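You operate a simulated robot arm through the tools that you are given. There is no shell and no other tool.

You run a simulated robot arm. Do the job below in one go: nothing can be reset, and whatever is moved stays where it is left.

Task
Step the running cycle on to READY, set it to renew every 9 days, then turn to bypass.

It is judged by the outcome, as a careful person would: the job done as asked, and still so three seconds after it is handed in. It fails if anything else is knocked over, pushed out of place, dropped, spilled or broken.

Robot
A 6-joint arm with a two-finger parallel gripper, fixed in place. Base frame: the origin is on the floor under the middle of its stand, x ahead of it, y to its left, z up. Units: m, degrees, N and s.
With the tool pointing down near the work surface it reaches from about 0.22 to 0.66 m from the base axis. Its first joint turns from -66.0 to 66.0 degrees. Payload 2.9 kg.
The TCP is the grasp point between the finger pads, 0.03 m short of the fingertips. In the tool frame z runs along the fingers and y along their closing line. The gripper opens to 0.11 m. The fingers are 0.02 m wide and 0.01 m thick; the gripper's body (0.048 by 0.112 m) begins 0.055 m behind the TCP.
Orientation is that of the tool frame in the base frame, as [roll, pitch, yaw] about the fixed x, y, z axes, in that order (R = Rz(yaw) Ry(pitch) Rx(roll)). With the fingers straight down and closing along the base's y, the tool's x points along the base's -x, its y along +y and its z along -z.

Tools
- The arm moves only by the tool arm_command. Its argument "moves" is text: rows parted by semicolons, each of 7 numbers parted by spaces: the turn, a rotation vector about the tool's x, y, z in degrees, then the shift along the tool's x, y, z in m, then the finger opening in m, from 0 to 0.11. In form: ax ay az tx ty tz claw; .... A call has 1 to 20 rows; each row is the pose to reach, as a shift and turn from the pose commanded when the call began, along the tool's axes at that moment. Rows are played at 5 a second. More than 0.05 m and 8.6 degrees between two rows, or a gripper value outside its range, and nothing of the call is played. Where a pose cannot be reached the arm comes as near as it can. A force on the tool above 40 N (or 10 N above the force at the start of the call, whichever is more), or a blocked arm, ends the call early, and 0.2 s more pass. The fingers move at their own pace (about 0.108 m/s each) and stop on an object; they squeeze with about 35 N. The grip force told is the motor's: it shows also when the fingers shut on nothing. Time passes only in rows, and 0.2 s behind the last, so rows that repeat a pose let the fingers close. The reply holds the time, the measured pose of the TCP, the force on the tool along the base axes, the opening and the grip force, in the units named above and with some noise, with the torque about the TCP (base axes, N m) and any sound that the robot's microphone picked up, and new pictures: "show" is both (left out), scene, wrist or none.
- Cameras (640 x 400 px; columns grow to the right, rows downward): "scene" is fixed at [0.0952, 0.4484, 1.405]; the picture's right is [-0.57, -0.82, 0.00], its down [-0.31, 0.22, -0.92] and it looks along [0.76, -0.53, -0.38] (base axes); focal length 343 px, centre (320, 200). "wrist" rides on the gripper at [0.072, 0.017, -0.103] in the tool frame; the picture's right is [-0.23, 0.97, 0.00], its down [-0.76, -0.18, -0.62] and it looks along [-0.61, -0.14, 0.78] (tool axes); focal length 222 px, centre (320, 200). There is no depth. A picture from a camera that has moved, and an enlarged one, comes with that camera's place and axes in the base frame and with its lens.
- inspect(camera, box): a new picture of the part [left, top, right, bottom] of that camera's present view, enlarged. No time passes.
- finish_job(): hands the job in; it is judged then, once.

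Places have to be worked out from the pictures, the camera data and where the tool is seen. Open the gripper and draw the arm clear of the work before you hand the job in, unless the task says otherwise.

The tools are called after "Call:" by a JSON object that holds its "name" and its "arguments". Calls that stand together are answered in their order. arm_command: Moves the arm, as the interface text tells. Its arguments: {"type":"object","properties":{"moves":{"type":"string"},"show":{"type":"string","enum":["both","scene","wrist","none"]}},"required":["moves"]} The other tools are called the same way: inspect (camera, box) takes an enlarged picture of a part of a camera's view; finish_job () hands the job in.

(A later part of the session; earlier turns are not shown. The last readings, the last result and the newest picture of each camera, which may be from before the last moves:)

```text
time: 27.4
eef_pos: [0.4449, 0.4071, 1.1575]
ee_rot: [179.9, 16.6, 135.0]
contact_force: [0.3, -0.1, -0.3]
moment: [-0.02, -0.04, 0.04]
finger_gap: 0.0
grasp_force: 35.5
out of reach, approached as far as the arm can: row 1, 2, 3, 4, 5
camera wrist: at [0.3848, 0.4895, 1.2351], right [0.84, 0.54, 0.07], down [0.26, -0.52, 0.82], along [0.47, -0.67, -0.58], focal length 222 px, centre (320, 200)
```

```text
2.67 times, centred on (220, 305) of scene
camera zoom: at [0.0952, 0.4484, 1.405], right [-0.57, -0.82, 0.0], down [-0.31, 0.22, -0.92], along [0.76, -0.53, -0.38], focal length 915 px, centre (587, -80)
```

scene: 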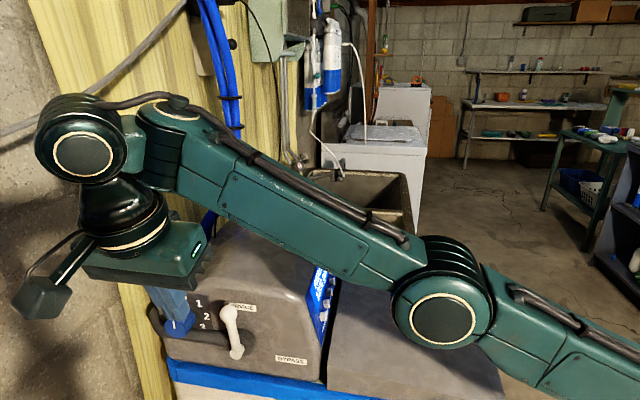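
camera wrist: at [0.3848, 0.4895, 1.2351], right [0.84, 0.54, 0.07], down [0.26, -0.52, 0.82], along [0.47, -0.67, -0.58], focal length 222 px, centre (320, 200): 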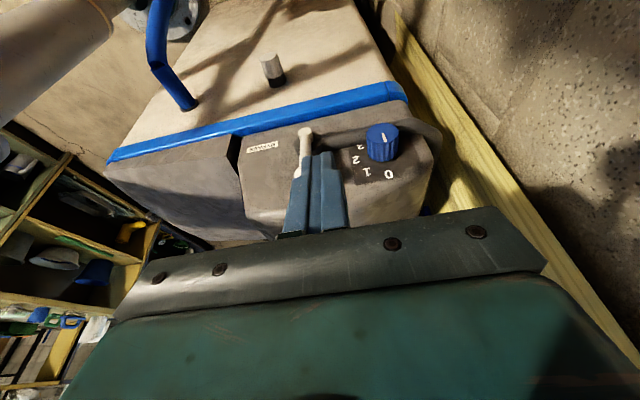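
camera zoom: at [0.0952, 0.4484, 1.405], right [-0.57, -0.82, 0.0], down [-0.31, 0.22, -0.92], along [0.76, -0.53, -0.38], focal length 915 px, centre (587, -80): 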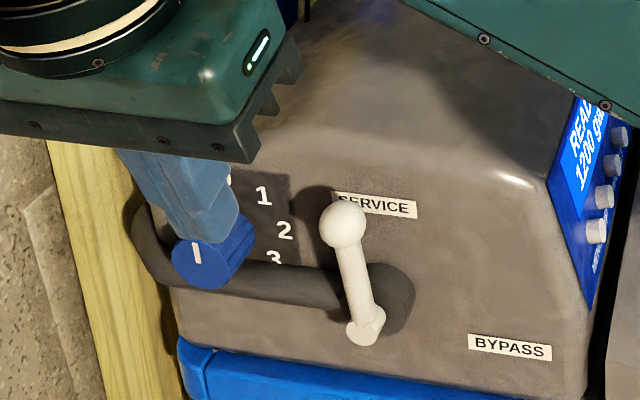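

The arm reported that it was at its reach limit, so it stopped near w = 0.60 along the face; the reach should grow lower down. The label sightings put the face at about n = −0.136 and the lever plane at about n = −0.10. I'll descend 6 cm while easing back 2.5 cm, staying well in front of the lever, and re-read the pose.

Call:
{"name": "arm_command", "arguments": {"moves": "0 0 0 0.007 -0.01 0.019 0; 0 0 0 0.0137 -0.02 0.0376 0; 0 0 0 0.0205 -0.025 0.0564 0; 0 0 0 0.0205 -0.025 0.0564 0"}}

Call:
{"name": "inspect", "arguments": {"camera": "wrist", "box": [200, 80, 440, 230]}}

Call:
{"name": "inspect", "arguments": {"camera": "scene", "box": [120, 230, 320, 380]}}

```text
time: 28.4
eef_pos: [0.4218, 0.3925, 1.0967]
ee_rot: [179.9, 16.6, 135.1]
contact_force: [-0.7, -1.1, 0.8]
moment: [0.02, 0.0, -0.01]
finger_gap: 0.0
grasp_force: 35.4
camera wrist: at [0.3644, 0.4745, 1.175], right [0.84, 0.54, 0.07], down [0.26, -0.52, 0.81], along [0.47, -0.67, -0.58], focal length 222 px, centre (320, 200)
```

scene: 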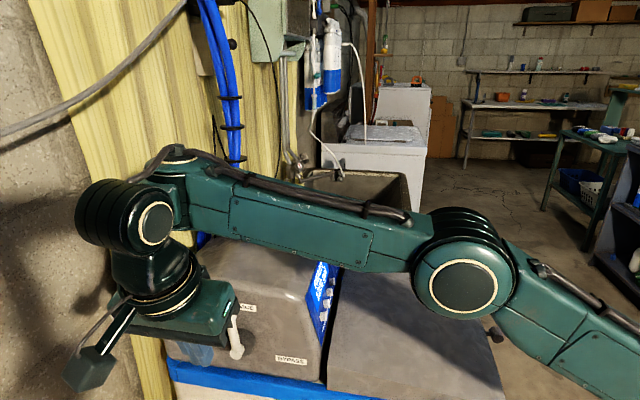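
wrist: 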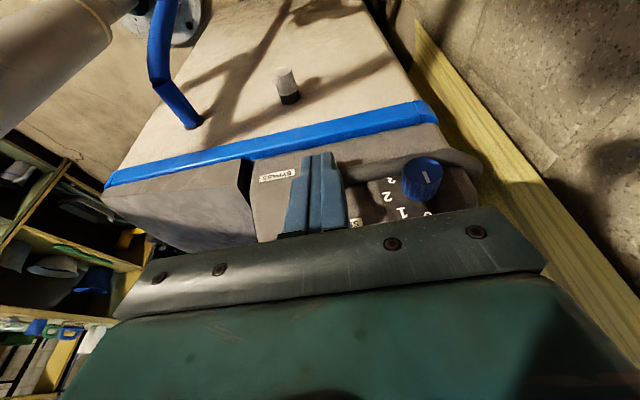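

```text
2.67 times, centred on (320, 155) of wrist
camera zoom: at [0.3644, 0.4745, 1.175], right [0.84, 0.54, 0.07], down [0.26, -0.52, 0.81], along [0.47, -0.67, -0.58], focal length 592 px, centre (320, 320)
```

zoom: 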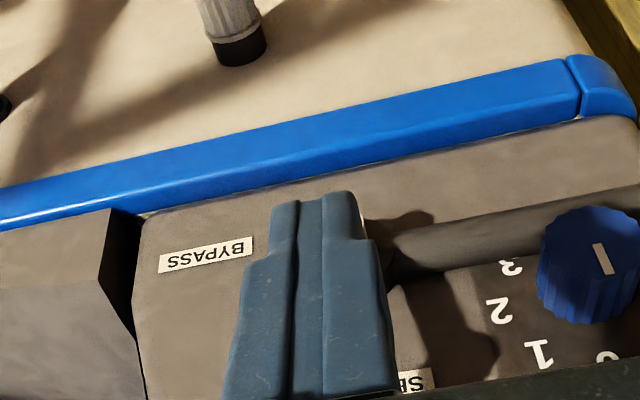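

```text
2.67 times, centred on (220, 305) of scene
camera zoom: at [0.0952, 0.4484, 1.405], right [-0.57, -0.82, 0.0], down [-0.31, 0.22, -0.92], along [0.76, -0.53, -0.38], focal length 915 px, centre (587, -80)
```

zoom: 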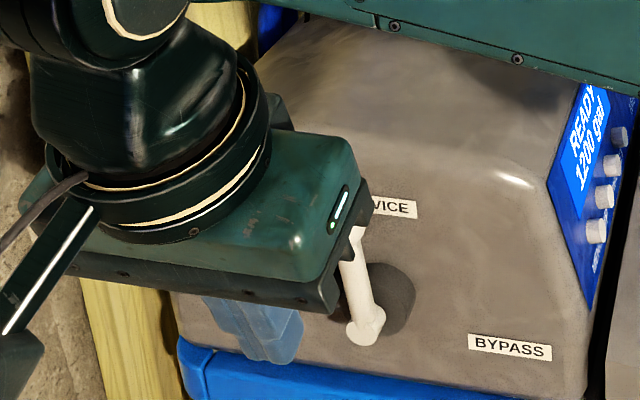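

The pose readings show the shifts are measured from the clipped pose, so the tool tilt is now 16.6°. I'm at w ≈ 0.576, n ≈ −0.021, z ≈ 1.097. I'll slide 3.8 cm along the face to w ≈ 0.614, in line with the gap between the lever ball and the dial.

Call:
{"name": "arm_command", "arguments": {"moves": "0 0 0 0.001 0.02 0.003 0; 0 0 0 0.0019 0.038 0.0064 0; 0 0 0 0.0019 0.038 0.0064 0"}}

Call:
{"name": "inspect", "arguments": {"camera": "wrist", "box": [200, 80, 440, 230]}}

Call:
{"name": "inspect", "arguments": {"camera": "scene", "box": [120, 230, 320, 380]}}

```text
time: 29.2
eef_pos: [0.45, 0.42, 1.0896]
ee_rot: [180.0, 16.6, 135.1]
contact_force: [0.1, 0.1, -0.2]
moment: [0.01, 0.03, -0.03]
finger_gap: 0.0004
grasp_force: 35.1
camera wrist: at [0.3913, 0.5014, 1.1681], right [0.84, 0.54, 0.07], down [0.26, -0.52, 0.81], along [0.47, -0.67, -0.58], focal length 222 px, centre (320, 200)
```

scene: 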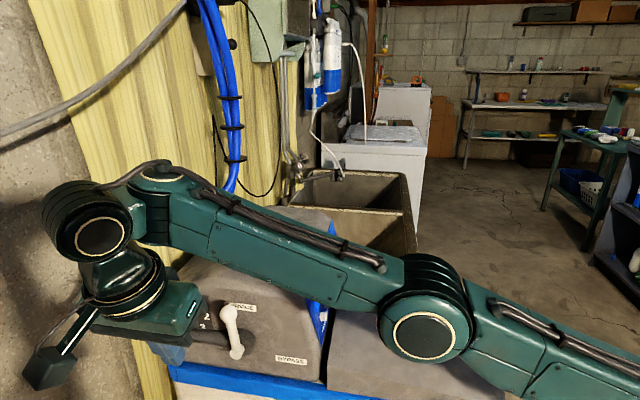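
wrist: 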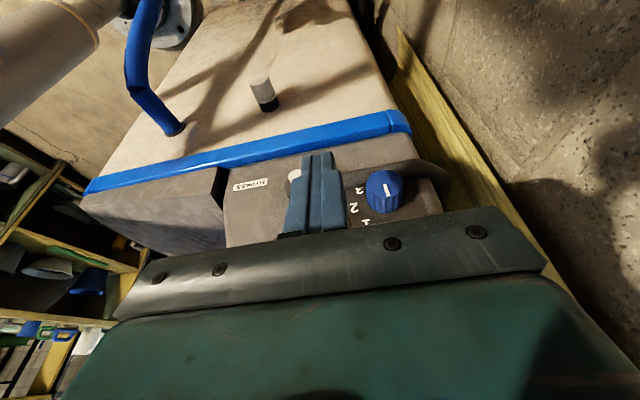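

```text
2.67 times, centred on (320, 155) of wrist
camera zoom: at [0.3913, 0.5014, 1.1681], right [0.84, 0.54, 0.07], down [0.26, -0.52, 0.81], along [0.47, -0.67, -0.58], focal length 592 px, centre (320, 320)
```

zoom: 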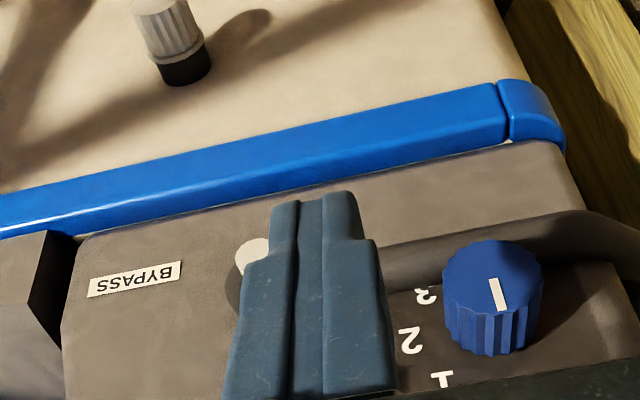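

```text
2.67 times, centred on (220, 305) of scene
camera zoom: at [0.0952, 0.4484, 1.405], right [-0.57, -0.82, 0.0], down [-0.31, 0.22, -0.92], along [0.76, -0.53, -0.38], focal length 915 px, centre (587, -80)
```

zoom: 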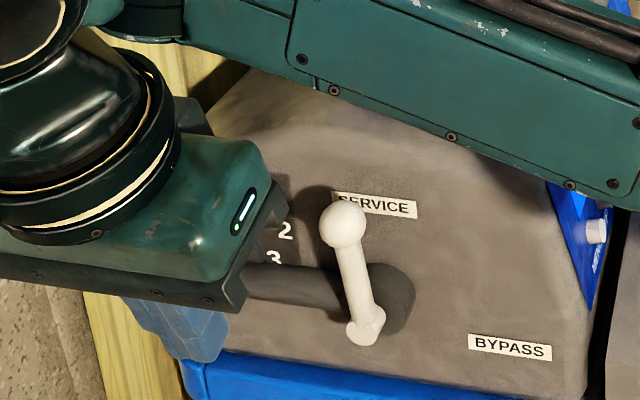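

I'm at w ≈ 0.615, n ≈ −0.021, and the wrist view shows clear gaps to both the lever and the dial. I'll now move in 7 cm toward the face so the closed fingertips sit just behind the lever.

Call:
{"name": "arm_command", "arguments": {"moves": "0 0 0 -0.016 0 0.006 0; 0 0 0 -0.033 0 0.013 0; 0 0 0 -0.049 0 0.019 0; 0 0 0 -0.0654 0 0.0257 0; 0 0 0 -0.0654 0 0.0257 0"}}

Call:
{"name": "inspect", "arguments": {"camera": "wrist", "box": [200, 80, 440, 230]}}

Call:
{"name": "inspect", "arguments": {"camera": "scene", "box": [120, 230, 320, 380]}}

```text
time: 30.4
eef_pos: [0.5001, 0.3711, 1.084]
ee_rot: [179.9, 16.6, 135.0]
contact_force: [-0.6, -0.3, -0.7]
moment: [0.03, 0.02, -0.03]
finger_gap: 0.0
grasp_force: 35.0
camera wrist: at [0.441, 0.4531, 1.1628], right [0.84, 0.54, 0.07], down [0.26, -0.52, 0.81], along [0.47, -0.67, -0.58], focal length 222 px, centre (320, 200)
```

scene: 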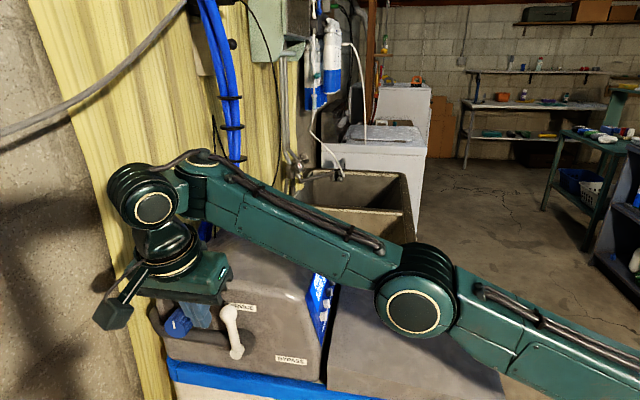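
wrist: 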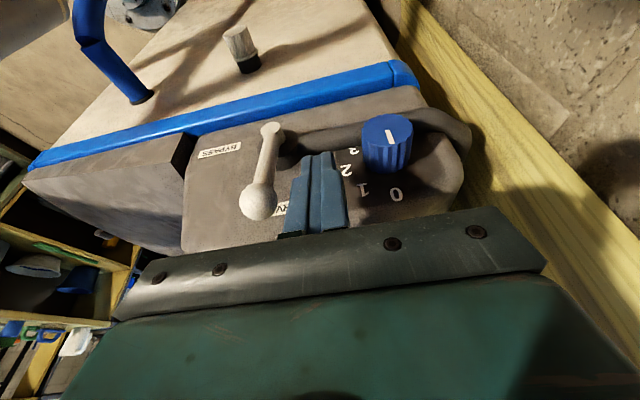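

```text
2.67 times, centred on (320, 155) of wrist
camera zoom: at [0.441, 0.4531, 1.1628], right [0.84, 0.54, 0.07], down [0.26, -0.52, 0.81], along [0.47, -0.67, -0.58], focal length 592 px, centre (320, 320)
```

zoom: 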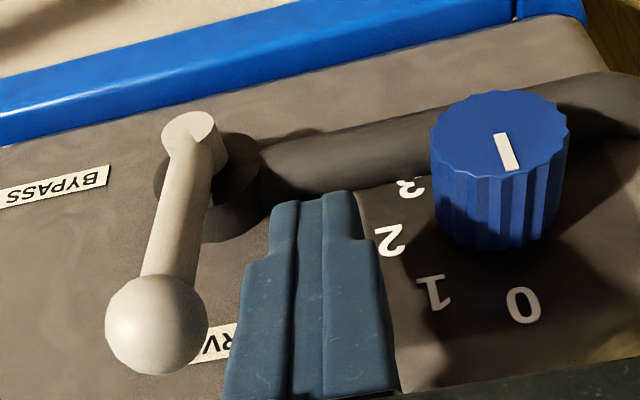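

```text
2.67 times, centred on (220, 305) of scene
camera zoom: at [0.0952, 0.4484, 1.405], right [-0.57, -0.82, 0.0], down [-0.31, 0.22, -0.92], along [0.76, -0.53, -0.38], focal length 915 px, centre (587, -80)
```

zoom: 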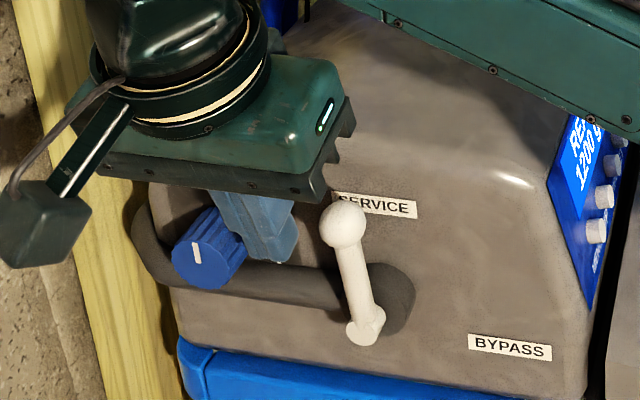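

The tip is behind the lever at w ≈ 0.615, with the ball at w ≈ 0.574, z ≈ 1.081 and the pivot at z ≈ 0.998. I'll push the lever slowly toward the panel side along its arc, about 40° first, and watch the force.

Call:
{"name": "arm_command", "arguments": {"moves": "0 0 0 0 -0.012 0 0; 0 0 0 0 -0.024 0 0; 0 0 0 -0.0005 -0.034 -0.0015 0; 0 0 0 -0.001 -0.0448 -0.0033 0; 0 0 0 0 -0.055 0 0; 0 0 0 0.0015 -0.0647 0.0051 0"}}

Call:
{"name": "inspect", "arguments": {"camera": "wrist", "box": [200, 80, 440, 230]}}

Call:
{"name": "inspect", "arguments": {"camera": "scene", "box": [120, 230, 320, 380]}}

```text
time: 31.8
eef_pos: [0.4764, 0.3467, 1.0903]
ee_rot: [180.0, 16.6, 135.0]
contact_force: [-0.9, 0.4, -0.2]
moment: [-0.01, -0.02, 0.02]
finger_gap: 0.0001
grasp_force: 34.9
out of reach, approached as far as the arm can: row 3, 4, 5, 6
camera wrist: at [0.4182, 0.4296, 1.1693], right [0.84, 0.54, 0.06], down [0.26, -0.52, 0.82], along [0.47, -0.67, -0.58], focal length 222 px, centre (320, 200)
```

scene: 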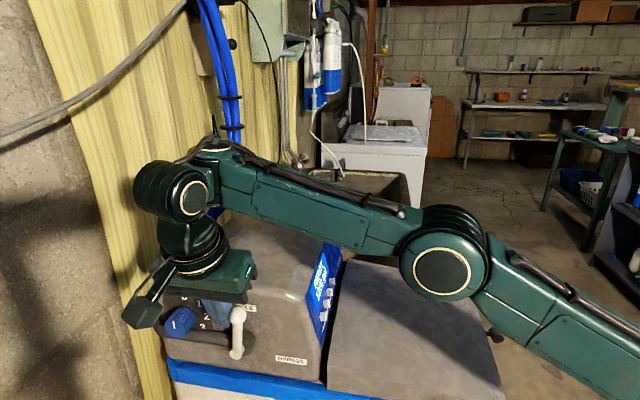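
wrist: 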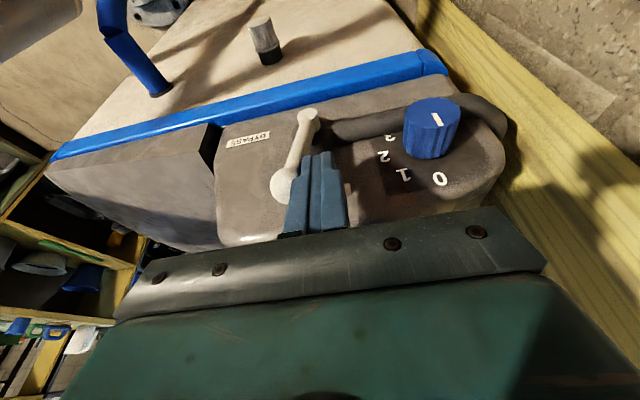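

```text
2.67 times, centred on (320, 155) of wrist
camera zoom: at [0.4182, 0.4296, 1.1693], right [0.84, 0.54, 0.06], down [0.26, -0.52, 0.82], along [0.47, -0.67, -0.58], focal length 592 px, centre (320, 320)
```

zoom: 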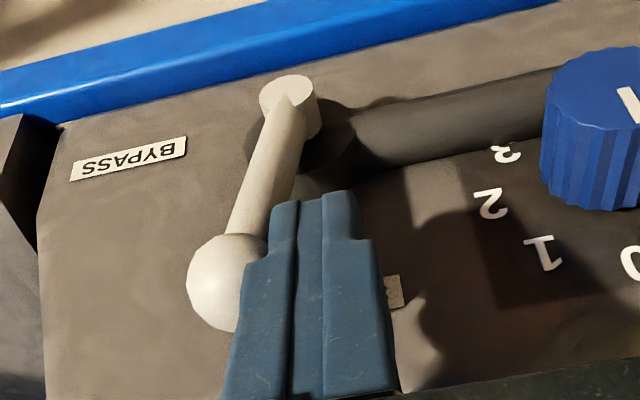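

```text
2.67 times, centred on (220, 305) of scene
camera zoom: at [0.0952, 0.4484, 1.405], right [-0.57, -0.82, 0.0], down [-0.31, 0.22, -0.92], along [0.76, -0.53, -0.38], focal length 915 px, centre (587, -80)
```

zoom: 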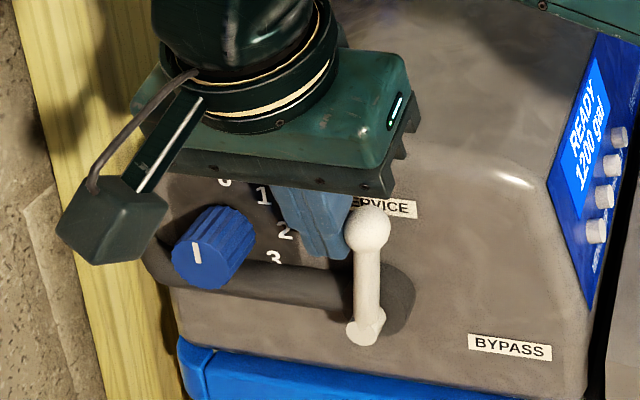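

The lever moved about 15° with no residual force, but rows 3–6 were reported out of reach, so a joint limit seems to be involved at this orientation. I'll test whether turning the tool about the vertical (+8°) frees it, with no further push.

Call:
{"name": "arm_command", "arguments": {"moves": "-1.15 0 -3.83 0 0 0 0; -2.29 0 -7.66 0 0 0 0; -2.29 0 -7.66 0 -0.006 0 0", "show": "none"}}

```text
time: 32.6
eef_pos: [0.4832, 0.3518, 1.0964]
ee_rot: [-179.9, 16.6, 143.1]
contact_force: [-0.1, 0.7, -0.6]
moment: [0.02, -0.03, 0.04]
finger_gap: 0.0
grasp_force: 34.9
out of reach, approached as far as the arm can: row 1, 2, 3
```

Turning that way made it worse: the reachable point moved outward and up. So I'll turn the other way, to about yaw 127°, holding the position, and see whether the limit goes away.

Call:
{"name": "arm_command", "arguments": {"moves": "1.14 0 3.83 0 0 0 0; 2.29 0 7.66 0 0 0 0; 3.43 0 11.5 0 0 0 0; 4.57 0 15.3 0 0 0 0; 4.57 0 15.3 0 0 0 0"}}

Call:
{"name": "inspect", "arguments": {"camera": "wrist", "box": [200, 80, 440, 230]}}

```text
time: 33.8
eef_pos: [0.4825, 0.3535, 1.0954]
ee_rot: [179.9, 16.5, 127.0]
contact_force: [-0.2, 0.2, -0.7]
moment: [0.02, -0.02, 0.01]
finger_gap: 0.0
grasp_force: 35.5
camera wrist: at [0.4361, 0.443, 1.1741], right [0.91, 0.41, 0.07], down [0.19, -0.55, 0.81], along [0.37, -0.73, -0.58], focal length 222 px, centre (320, 200)
```

scene: 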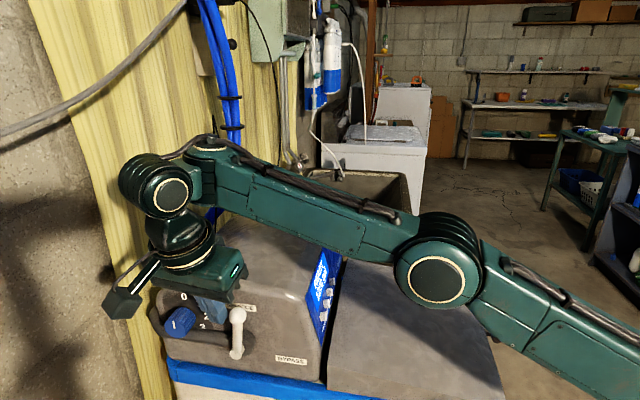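
wrist: 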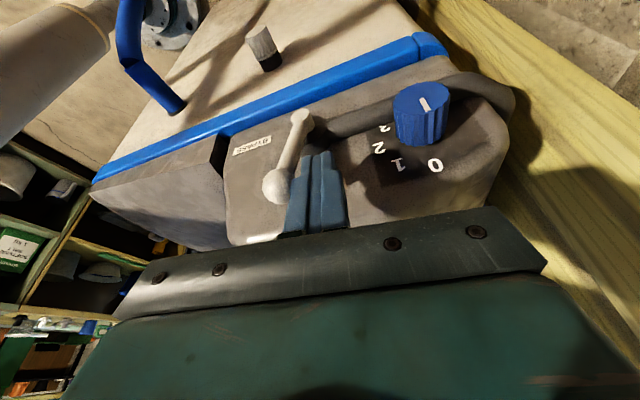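

```text
2.67 times, centred on (320, 155) of wrist
camera zoom: at [0.4361, 0.443, 1.1741], right [0.91, 0.41, 0.07], down [0.19, -0.55, 0.81], along [0.37, -0.73, -0.58], focal length 592 px, centre (320, 320)
```

zoom: 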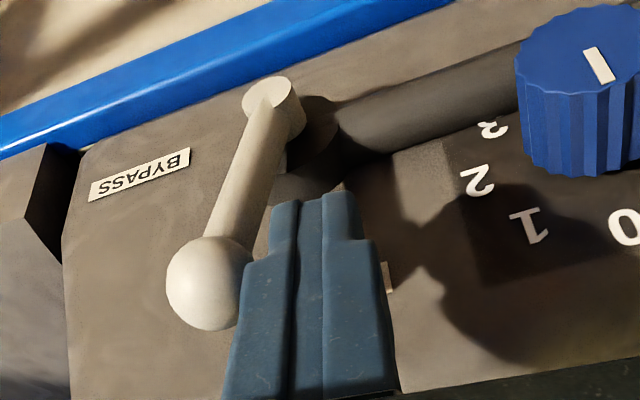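

At yaw 127° the pose is reached without complaint, so turning this way gives more room. The ball is now at φ ≈ 11°. I'll continue the push along the arc to about 40° while turning another 8° the same way.

Call:
{"name": "arm_command", "arguments": {"moves": "0.57 0 1.92 -0.0002 -0.0119 0.0053 0; 1.14 0 3.83 -0.0005 -0.0234 0.0099 0; 1.7 0 5.75 -0.0004 -0.0307 0.0137 0; 2.27 0 7.67 -0.0004 -0.0376 0.0174 0"}}

Call:
{"name": "inspect", "arguments": {"camera": "wrist", "box": [200, 80, 440, 230]}}

Call:
{"name": "inspect", "arguments": {"camera": "scene", "box": [120, 230, 320, 380]}}

```text
time: 34.8
eef_pos: [0.4844, 0.318, 1.0882]
ee_rot: [-179.8, 16.4, 119.3]
contact_force: [-4.0, 10.8, -1.6]
moment: [0.27, 0.15, 0.12]
finger_gap: 0.0002
grasp_force: 35.0
out of reach, approached as far as the arm can: row 2, 3, 4
camera wrist: at [0.449, 0.4125, 1.1677], right [0.96, 0.29, 0.06], down [0.12, -0.57, 0.81], along [0.27, -0.77, -0.58], focal length 222 px, centre (320, 200)
```

scene: 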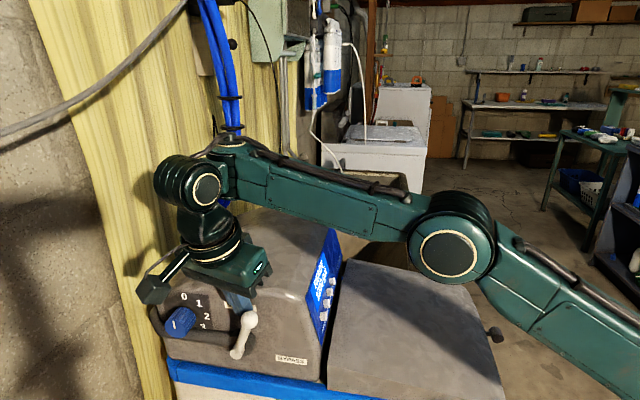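
wrist: 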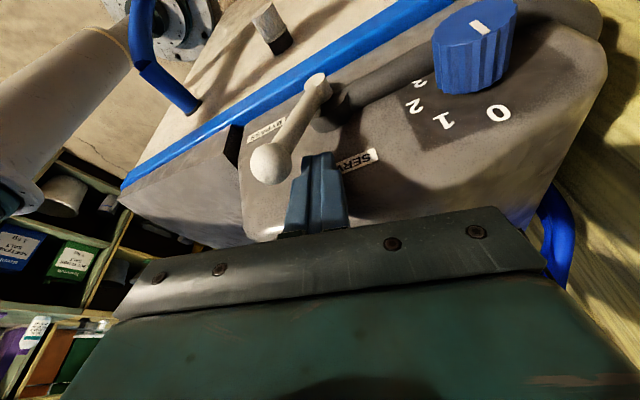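

```text
2.67 times, centred on (320, 155) of wrist
camera zoom: at [0.449, 0.4125, 1.1677], right [0.96, 0.29, 0.06], down [0.12, -0.57, 0.81], along [0.27, -0.77, -0.58], focal length 592 px, centre (320, 320)
```

zoom: 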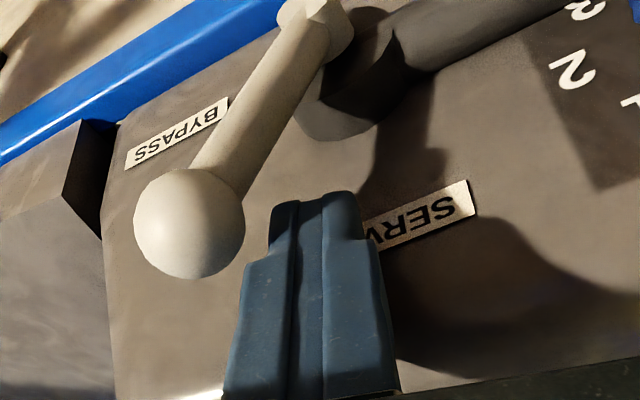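

```text
2.67 times, centred on (220, 305) of scene
camera zoom: at [0.095, 0.4488, 1.4048], right [-0.57, -0.82, 0.0], down [-0.31, 0.22, -0.92], along [0.76, -0.53, -0.38], focal length 915 px, centre (587, -80)
```

zoom: 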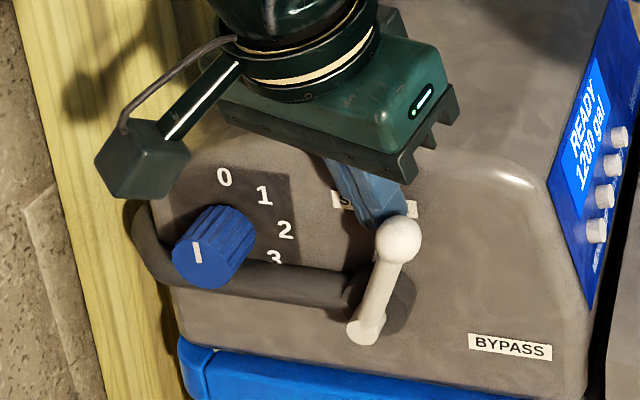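

The arm reports it is out of reach again. It settled about 2.6 cm closer to the face, and the 11 N reading, directed outward, suggests the fingertip is touching the housing. I'll back straight off outward and up before anything else.

Call:
{"name": "arm_command", "arguments": {"moves": "0 0 0 0.0098 0.0074 -0.0133 0; 0 0 0 0.0195 0.0147 -0.0266 0; 0 0 0 0.0195 0.0147 -0.0266 0"}}

Call:
{"name": "inspect", "arguments": {"camera": "scene", "box": [80, 110, 400, 310]}}

Call:
{"name": "inspect", "arguments": {"camera": "wrist", "box": [200, 80, 440, 230]}}

```text
time: 35.6
eef_pos: [0.4855, 0.3457, 1.1089]
ee_rot: [179.9, 16.6, 118.9]
contact_force: [-0.1, -0.2, 0.0]
moment: [-0.02, 0.0, 0.0]
finger_gap: 0.0002
grasp_force: 34.8
camera wrist: at [0.4514, 0.4407, 1.1882], right [0.96, 0.28, 0.07], down [0.11, -0.57, 0.81], along [0.27, -0.77, -0.58], focal length 222 px, centre (320, 200)
```

scene: 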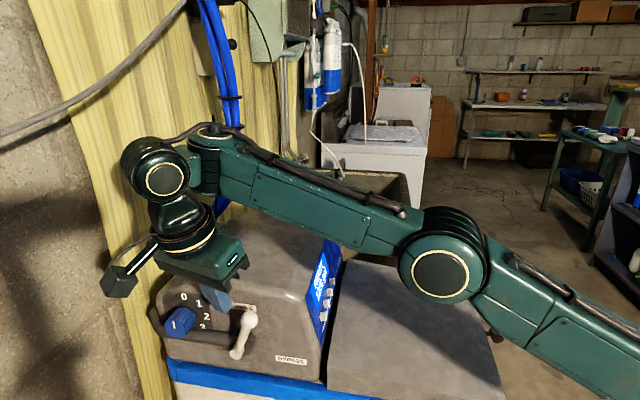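
wrist: 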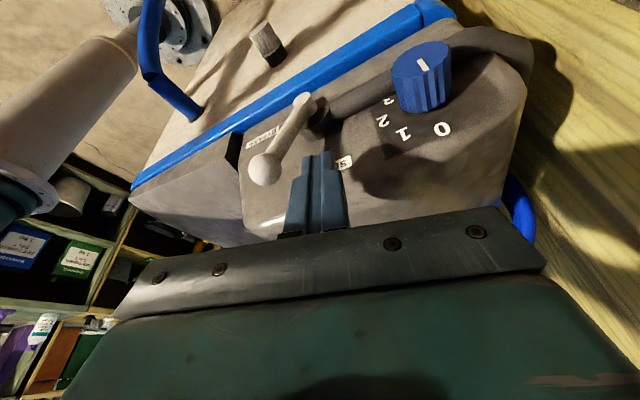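

```text
2.00 times, centred on (240, 210) of scene
camera zoom: at [0.0952, 0.4484, 1.405], right [-0.57, -0.82, 0.0], down [-0.31, 0.22, -0.92], along [0.76, -0.53, -0.38], focal length 686 px, centre (480, 180)
```

zoom: 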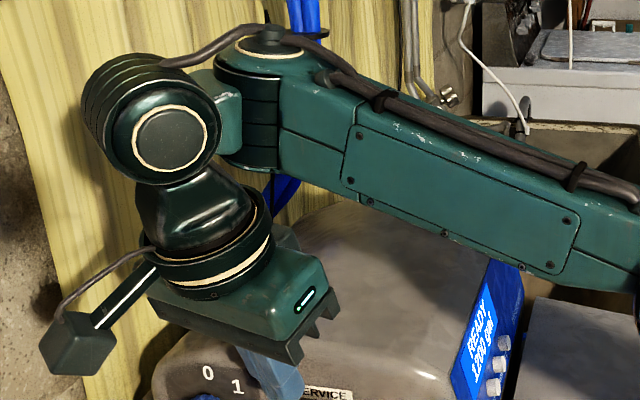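

```text
2.67 times, centred on (320, 155) of wrist
camera zoom: at [0.4514, 0.4407, 1.1882], right [0.96, 0.28, 0.07], down [0.11, -0.57, 0.81], along [0.27, -0.77, -0.58], focal length 592 px, centre (320, 320)
```

zoom: 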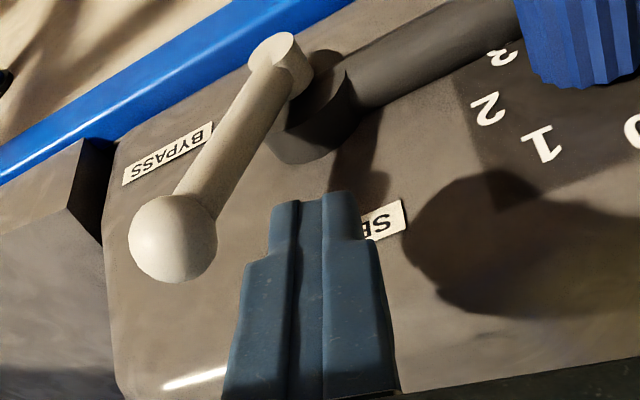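

I'm clear again with zero force. The zoom shows why the arm stuck: its fourth joint is a yaw joint at the forearm's end, so a sideways tool tilt near vertical makes it swing to its limit. I'll use an exactly vertical tool instead, which also clears the face, and first rise and back out at the present tilt.

Call:
{"name": "arm_command", "arguments": {"moves": "0 0 0 0.0144 -0.0069 -0.0356 0; 0 0 0 0.0253 -0.0232 -0.0702 0; 0 0 0 0.0119 -0.0405 -0.0974 0; 0 0 0 0.0119 -0.0405 -0.0974 0", "show": "none"}}

```text
time: 36.6
eef_pos: [0.4309, 0.3595, 1.2005]
ee_rot: [179.9, 16.5, 119.1]
contact_force: [-0.2, 0.1, -0.6]
moment: [0.02, 0.03, -0.03]
finger_gap: 0.0
grasp_force: 35.6
```

Reached without complaint at (0.431, 0.360, 1.200). I'll remove the 16.5° tilt here so the tool is exactly vertical.

Call:
{"name": "arm_command", "arguments": {"moves": "0 5.5 0 0 0 0 0; 0 11 0 0 0 0 0; 0 16.5 0 0 0 0 0; 0 16.5 0 0 0 0 0", "show": "none"}}

```text
time: 37.6
eef_pos: [0.4307, 0.3601, 1.1998]
ee_rot: [179.8, 0.0, 119.1]
contact_force: [0.5, 0.7, -1.1]
moment: [0.0, 0.0, -0.02]
finger_gap: 0.0001
grasp_force: 34.9
```

The tool is now vertical. I'll yaw it 15.9° so that its x axis is square to the face again (yaw 135°), still up here.

Call:
{"name": "arm_command", "arguments": {"moves": "0 0 -8 0 0 0 0; 0 0 -15.9 0 0 0 0; 0 0 -15.9 0 0.021 0.03 0; 0 0 -15.9 0 0.021 0.03 0", "show": "none"}}

```text
time: 38.6
eef_pos: [0.4494, 0.3691, 1.1689]
ee_rot: [179.9, 0.1, 135.0]
contact_force: [-0.9, -1.1, -0.1]
moment: [0.03, -0.03, -0.01]
finger_gap: 0.0002
grasp_force: 35.2
```

Now at w ≈ 0.579, n ≈ −0.057, z ≈ 1.169, vertical and square to the face. I'll descend 8.4 cm straight down in front of the lever plane and check for reach problems.

Call:
{"name": "arm_command", "arguments": {"moves": "0 0 0 0 0.001 0.028 0; 0 0 0 0 0.002 0.056 0; 0 0 0 0 0.002 0.084 0; 0 0 0 0 0.002 0.084 0"}}

Call:
{"name": "inspect", "arguments": {"camera": "wrist", "box": [200, 80, 440, 230]}}

Call:
{"name": "inspect", "arguments": {"camera": "scene", "box": [100, 130, 340, 380]}}

```text
time: 39.6
eef_pos: [0.4512, 0.3718, 1.0851]
ee_rot: [179.9, 0.2, 135.0]
contact_force: [0.1, 0.0, 0.0]
moment: [-0.01, -0.03, -0.02]
finger_gap: 0.0
grasp_force: 35.2
camera wrist: at [0.4102, 0.4348, 1.1877], right [0.85, 0.53, 0.0], down [0.41, -0.66, 0.62], along [0.33, -0.53, -0.78], focal length 222 px, centre (320, 200)
```

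scene: 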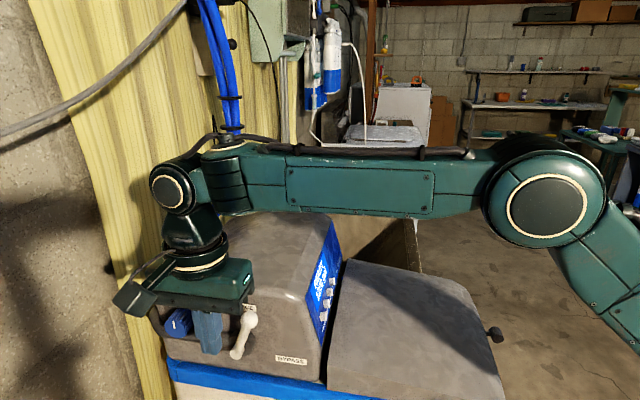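
wrist: 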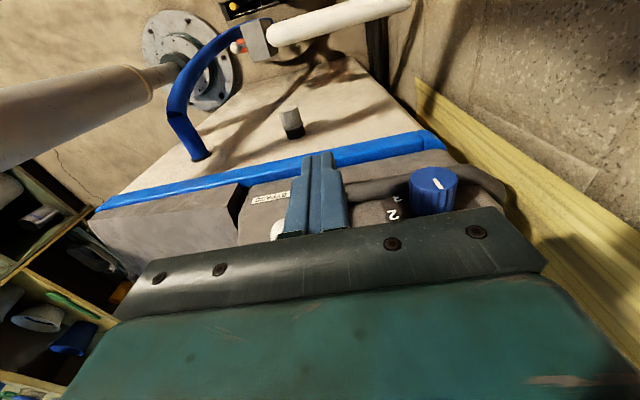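

```text
2.67 times, centred on (320, 155) of wrist
camera zoom: at [0.4102, 0.4348, 1.1877], right [0.85, 0.53, 0.0], down [0.41, -0.66, 0.62], along [0.33, -0.53, -0.78], focal length 592 px, centre (320, 320)
```

zoom: 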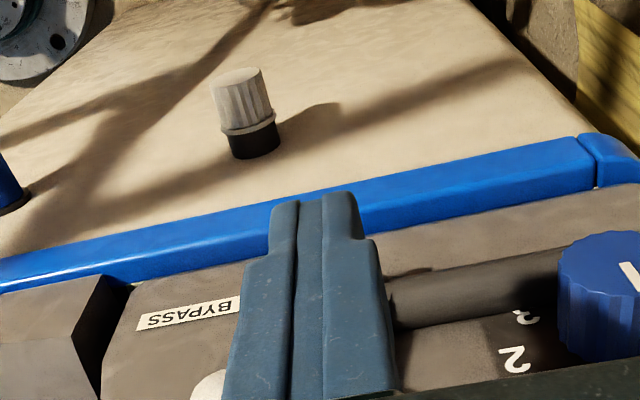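

```text
1.60 times, centred on (220, 255) of scene
camera zoom: at [0.0952, 0.4484, 1.405], right [-0.57, -0.82, 0.0], down [-0.31, 0.22, -0.92], along [0.76, -0.53, -0.38], focal length 549 px, centre (480, 112)
```

zoom: 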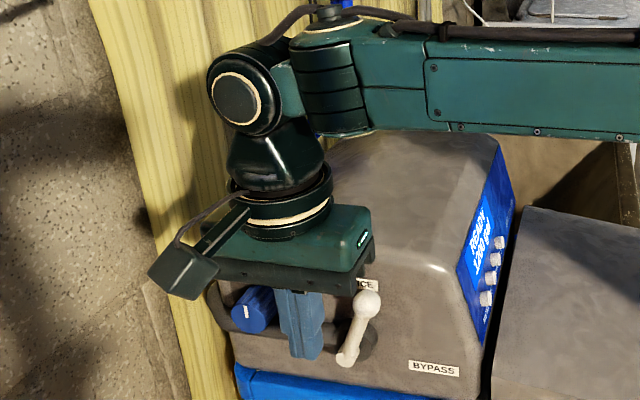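

The vertical posture reaches easily, and the tip is in front of the lever plane at w ≈ 0.582. I'll move 3.7 cm in toward the face so the fingers sit just behind the lever again.

Call:
{"name": "arm_command", "arguments": {"moves": "0 0 0 -0.012 0 0 0; 0 0 0 -0.025 0 0 0; 0 0 0 -0.037 0 0 0; 0 0 0 -0.037 0 0 0", "show": "wrist"}}

Call:
{"name": "inspect", "arguments": {"camera": "wrist", "box": [200, 80, 440, 230]}}

Call:
{"name": "inspect", "arguments": {"camera": "scene", "box": [120, 230, 320, 380]}}

```text
time: 40.6
eef_pos: [0.4764, 0.3455, 1.0837]
ee_rot: [179.9, 0.1, 135.0]
contact_force: [0.1, 0.1, 0.1]
moment: [-0.02, -0.03, 0.01]
finger_gap: 0.0001
grasp_force: 35.5
camera wrist: at [0.4363, 0.4088, 1.1884], right [0.85, 0.53, 0.0], down [0.41, -0.66, 0.62], along [0.33, -0.53, -0.78], focal length 222 px, centre (320, 200)
```

wrist: 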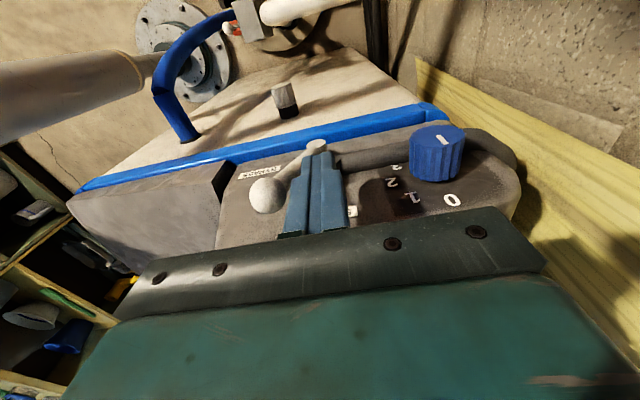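

```text
2.67 times, centred on (320, 155) of wrist
camera zoom: at [0.4363, 0.4088, 1.1884], right [0.85, 0.53, 0.0], down [0.41, -0.66, 0.62], along [0.33, -0.53, -0.78], focal length 592 px, centre (320, 320)
```

zoom: 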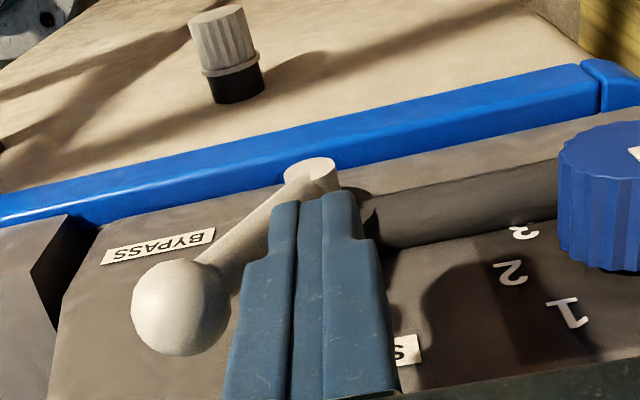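

```text
2.67 times, centred on (220, 305) of scene
camera zoom: at [0.0952, 0.4484, 1.405], right [-0.57, -0.82, 0.0], down [-0.31, 0.22, -0.92], along [0.76, -0.53, -0.38], focal length 915 px, centre (587, -80)
```

zoom: 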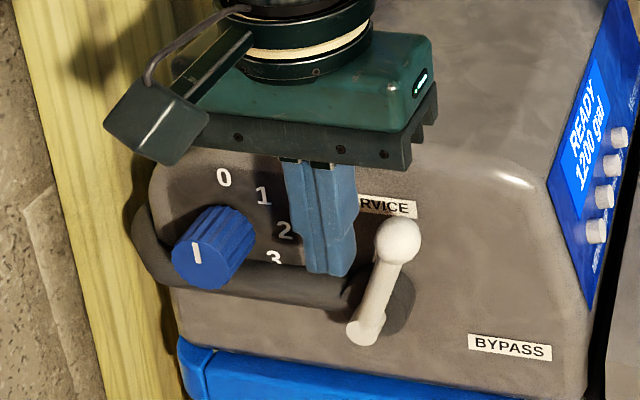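

The fingertips are right behind the lever shaft with no contact yet. I'll push along its arc to about 60°, moving tool −y with increasing descent.

Call:
{"name": "arm_command", "arguments": {"moves": "0 0 0 0 -0.012 0 0; 0 0 0 0 -0.0211 0 0; 0 0 0 0 -0.0307 0.0032 0; 0 0 0 0 -0.0392 0.0099 0; 0 0 0 0 -0.0464 0.0181 0", "show": "wrist"}}

Call:
{"name": "inspect", "arguments": {"camera": "wrist", "box": [200, 80, 440, 230]}}

Call:
{"name": "inspect", "arguments": {"camera": "scene", "box": [120, 230, 320, 380]}}

```text
time: 41.8
eef_pos: [0.4435, 0.3122, 1.0672]
ee_rot: [179.8, 0.1, 134.9]
contact_force: [0.7, 0.1, 0.6]
moment: [0.03, -0.02, -0.04]
finger_gap: 0.0
grasp_force: 35.0
camera wrist: at [0.4036, 0.3758, 1.1704], right [0.85, 0.53, 0.0], down [0.41, -0.66, 0.62], along [0.33, -0.53, -0.78], focal length 222 px, centre (320, 200)
```

wrist: 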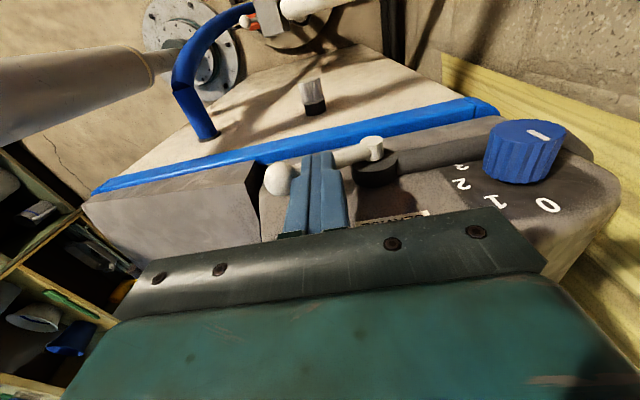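

```text
2.67 times, centred on (320, 155) of wrist
camera zoom: at [0.4036, 0.3758, 1.1704], right [0.85, 0.53, 0.0], down [0.41, -0.66, 0.62], along [0.33, -0.53, -0.78], focal length 592 px, centre (320, 320)
```

zoom: 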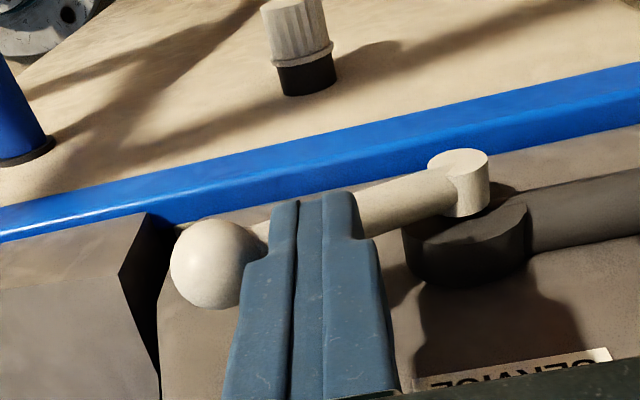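

```text
2.67 times, centred on (220, 305) of scene
camera zoom: at [0.0952, 0.4484, 1.405], right [-0.57, -0.82, 0.0], down [-0.31, 0.22, -0.92], along [0.76, -0.53, -0.38], focal length 915 px, centre (587, -80)
```

zoom: 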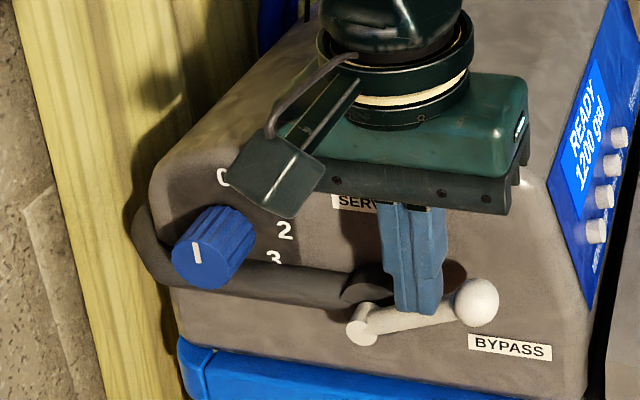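

The lever is now at φ ≈ 58° and following well, with negligible force. I'll continue the arc to about 90°.

Call:
{"name": "arm_command", "arguments": {"moves": "0 0 0 0 -0.0053 0.0109 0; 0 0 0 0 -0.0093 0.021 0; 0 0 0 0 -0.0105 0.0265 0; 0 0 0 0 -0.0114 0.0317 0", "show": "wrist"}}

Call:
{"name": "inspect", "arguments": {"camera": "wrist", "box": [200, 80, 440, 230]}}

Call:
{"name": "inspect", "arguments": {"camera": "scene", "box": [120, 230, 320, 380]}}

```text
time: 42.8
eef_pos: [0.4375, 0.3046, 1.0376]
ee_rot: [179.3, 0.2, 135.0]
contact_force: [-5.7, -1.3, 22.8]
moment: [-0.41, -1.07, -0.12]
finger_gap: 0.0
grasp_force: 35.1
camera wrist: at [0.3959, 0.3683, 1.1425], right [0.85, 0.53, 0.01], down [0.41, -0.67, 0.62], along [0.34, -0.53, -0.78], focal length 222 px, centre (320, 200)
```

wrist: 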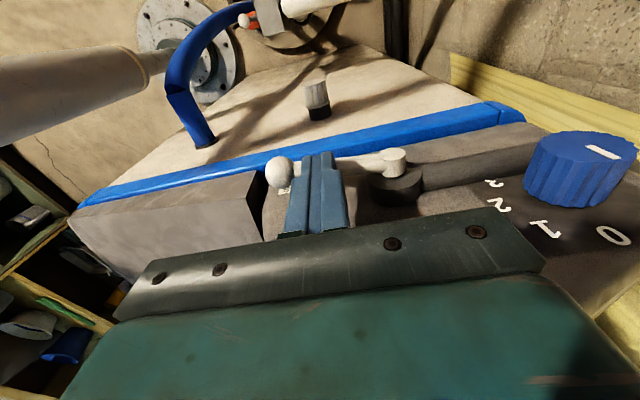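

```text
2.67 times, centred on (320, 155) of wrist
camera zoom: at [0.3959, 0.3683, 1.1425], right [0.85, 0.53, 0.01], down [0.41, -0.67, 0.62], along [0.34, -0.53, -0.78], focal length 592 px, centre (320, 320)
```

zoom: 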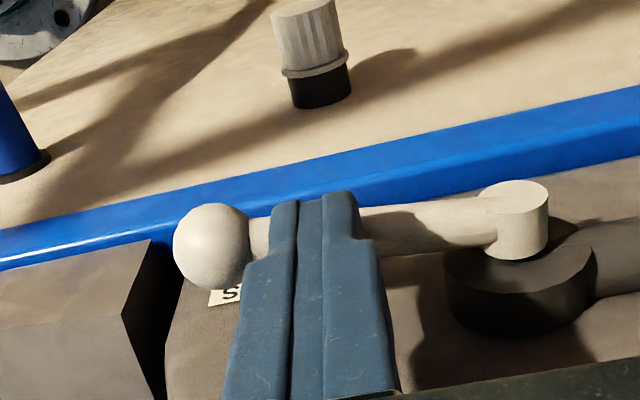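

```text
2.67 times, centred on (220, 305) of scene
camera zoom: at [0.0947, 0.4482, 1.4051], right [-0.57, -0.82, 0.0], down [-0.31, 0.22, -0.92], along [0.76, -0.53, -0.38], focal length 915 px, centre (587, -80)
```

zoom: 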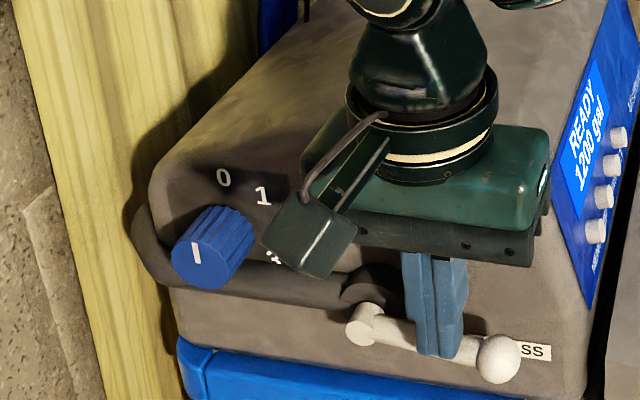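

Force jumped to 23 N, and the torque implies contact well above the fingertip and toward the face. So the gripper body, not the lever, is touching the housing's upper edge. The lever is at about 85°. I'll back off up and outward right away.

Call:
{"name": "arm_command", "arguments": {"moves": "0 0 0 0.004 0 -0.012 0; 0 0 0 0.025 0 -0.02 0; 0 0 0 0.035 0 -0.02 0; 0 0 0 0.035 0 -0.02 0"}}

Call:
{"name": "inspect", "arguments": {"camera": "wrist", "box": [200, 80, 440, 230]}}

Call:
{"name": "inspect", "arguments": {"camera": "scene", "box": [120, 180, 340, 380]}}

```text
time: 43.8
eef_pos: [0.4114, 0.3288, 1.054]
ee_rot: [179.9, 0.1, 135.1]
contact_force: [-0.9, 0.2, -0.3]
moment: [0.0, 0.01, -0.02]
finger_gap: 0.0003
grasp_force: 34.6
camera wrist: at [0.3705, 0.3925, 1.1586], right [0.85, 0.53, 0.0], down [0.41, -0.66, 0.62], along [0.33, -0.53, -0.78], focal length 222 px, centre (320, 200)
```

scene: 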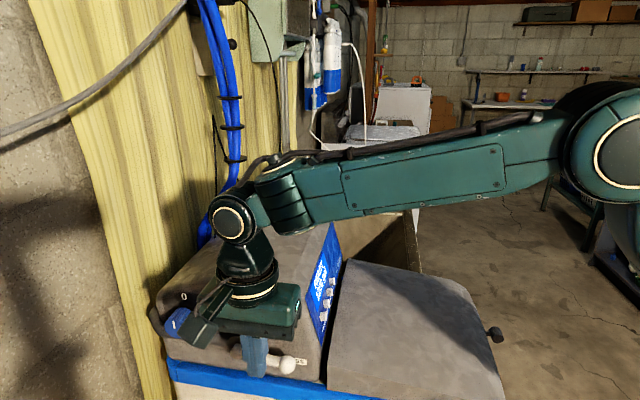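
wrist: 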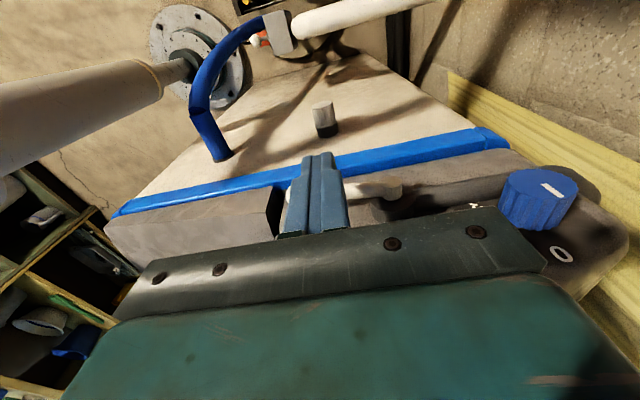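

```text
2.67 times, centred on (320, 155) of wrist
camera zoom: at [0.3705, 0.3925, 1.1586], right [0.85, 0.53, 0.0], down [0.41, -0.66, 0.62], along [0.33, -0.53, -0.78], focal length 592 px, centre (320, 320)
```

zoom: 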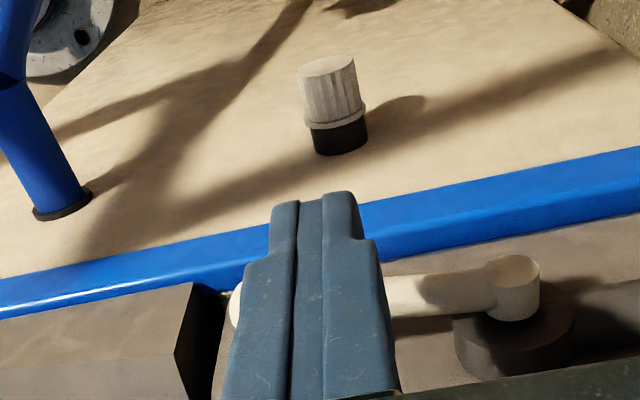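

```text
2.00 times, centred on (230, 280) of scene
camera zoom: at [0.0952, 0.4484, 1.405], right [-0.57, -0.82, 0.0], down [-0.31, 0.22, -0.92], along [0.76, -0.53, -0.38], focal length 686 px, centre (500, 40)
```

zoom: 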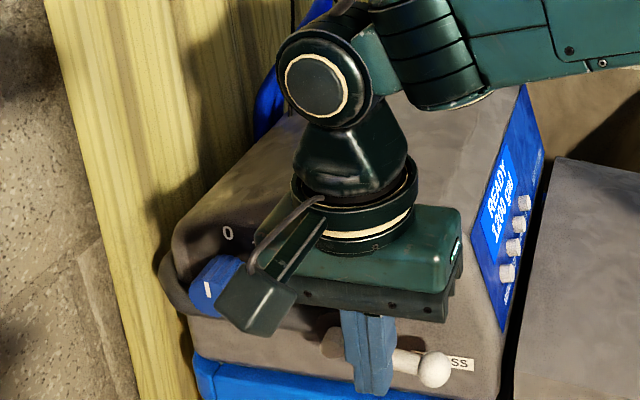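

I'm clear again with zero force, and the lever has stayed at about 85°. The forearm now slopes downward here, so a sideways tilt should be workable. I'll tilt the tool about 18° (tip toward the face, slightly forward) so the gripper body swings away from the housing.

Call:
{"name": "arm_command", "arguments": {"moves": "-2.7 -6 0 0 0 0 0; -5.4 -12 0 0 0 0 0; -8 -18 0 0 0 0 0; -8 -18 0 0 0 0 0"}}

Call:
{"name": "inspect", "arguments": {"camera": "scene", "box": [120, 180, 340, 380]}}

Call:
{"name": "inspect", "arguments": {"camera": "wrist", "box": [200, 80, 440, 230]}}

```text
time: 44.8
eef_pos: [0.4113, 0.3299, 1.0556]
ee_rot: [171.6, 18.2, 133.7]
contact_force: [0.2, -0.9, 0.4]
moment: [0.02, -0.01, 0.02]
finger_gap: 0.0001
grasp_force: 35.2
camera wrist: at [0.3415, 0.4038, 1.1325], right [0.82, 0.54, 0.21], down [0.18, -0.57, 0.8], along [0.55, -0.61, -0.57], focal length 222 px, centre (320, 200)
```

scene: 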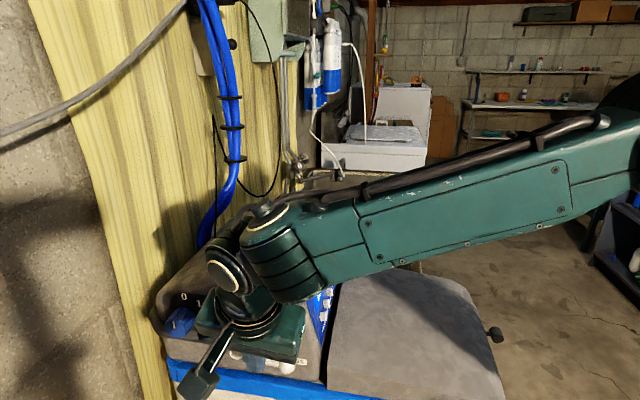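
wrist: 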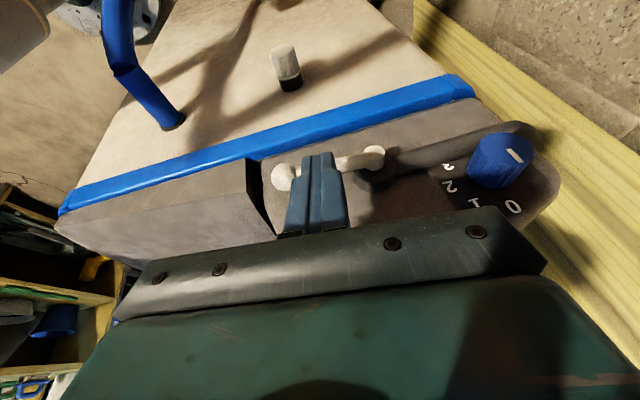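

```text
2.00 times, centred on (230, 280) of scene
camera zoom: at [0.0952, 0.4484, 1.405], right [-0.57, -0.82, 0.0], down [-0.31, 0.22, -0.92], along [0.76, -0.53, -0.38], focal length 686 px, centre (500, 40)
```

zoom: 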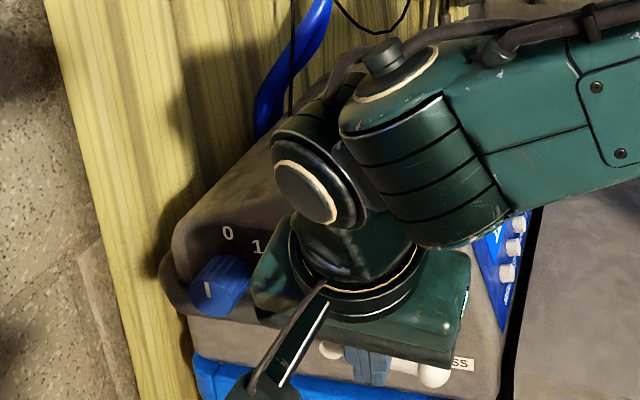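

```text
2.67 times, centred on (320, 155) of wrist
camera zoom: at [0.3415, 0.4038, 1.1325], right [0.82, 0.54, 0.21], down [0.18, -0.57, 0.8], along [0.55, -0.61, -0.57], focal length 592 px, centre (320, 320)
```

zoom: 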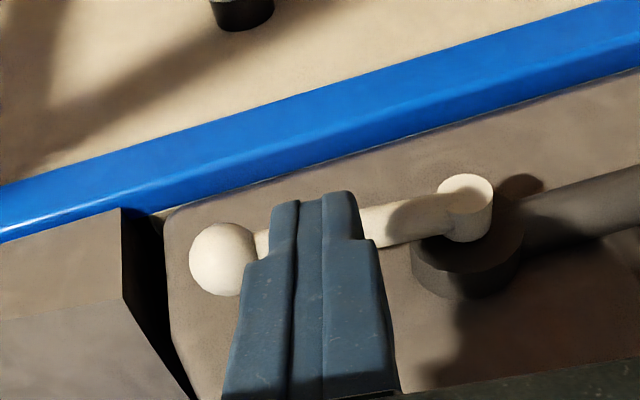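

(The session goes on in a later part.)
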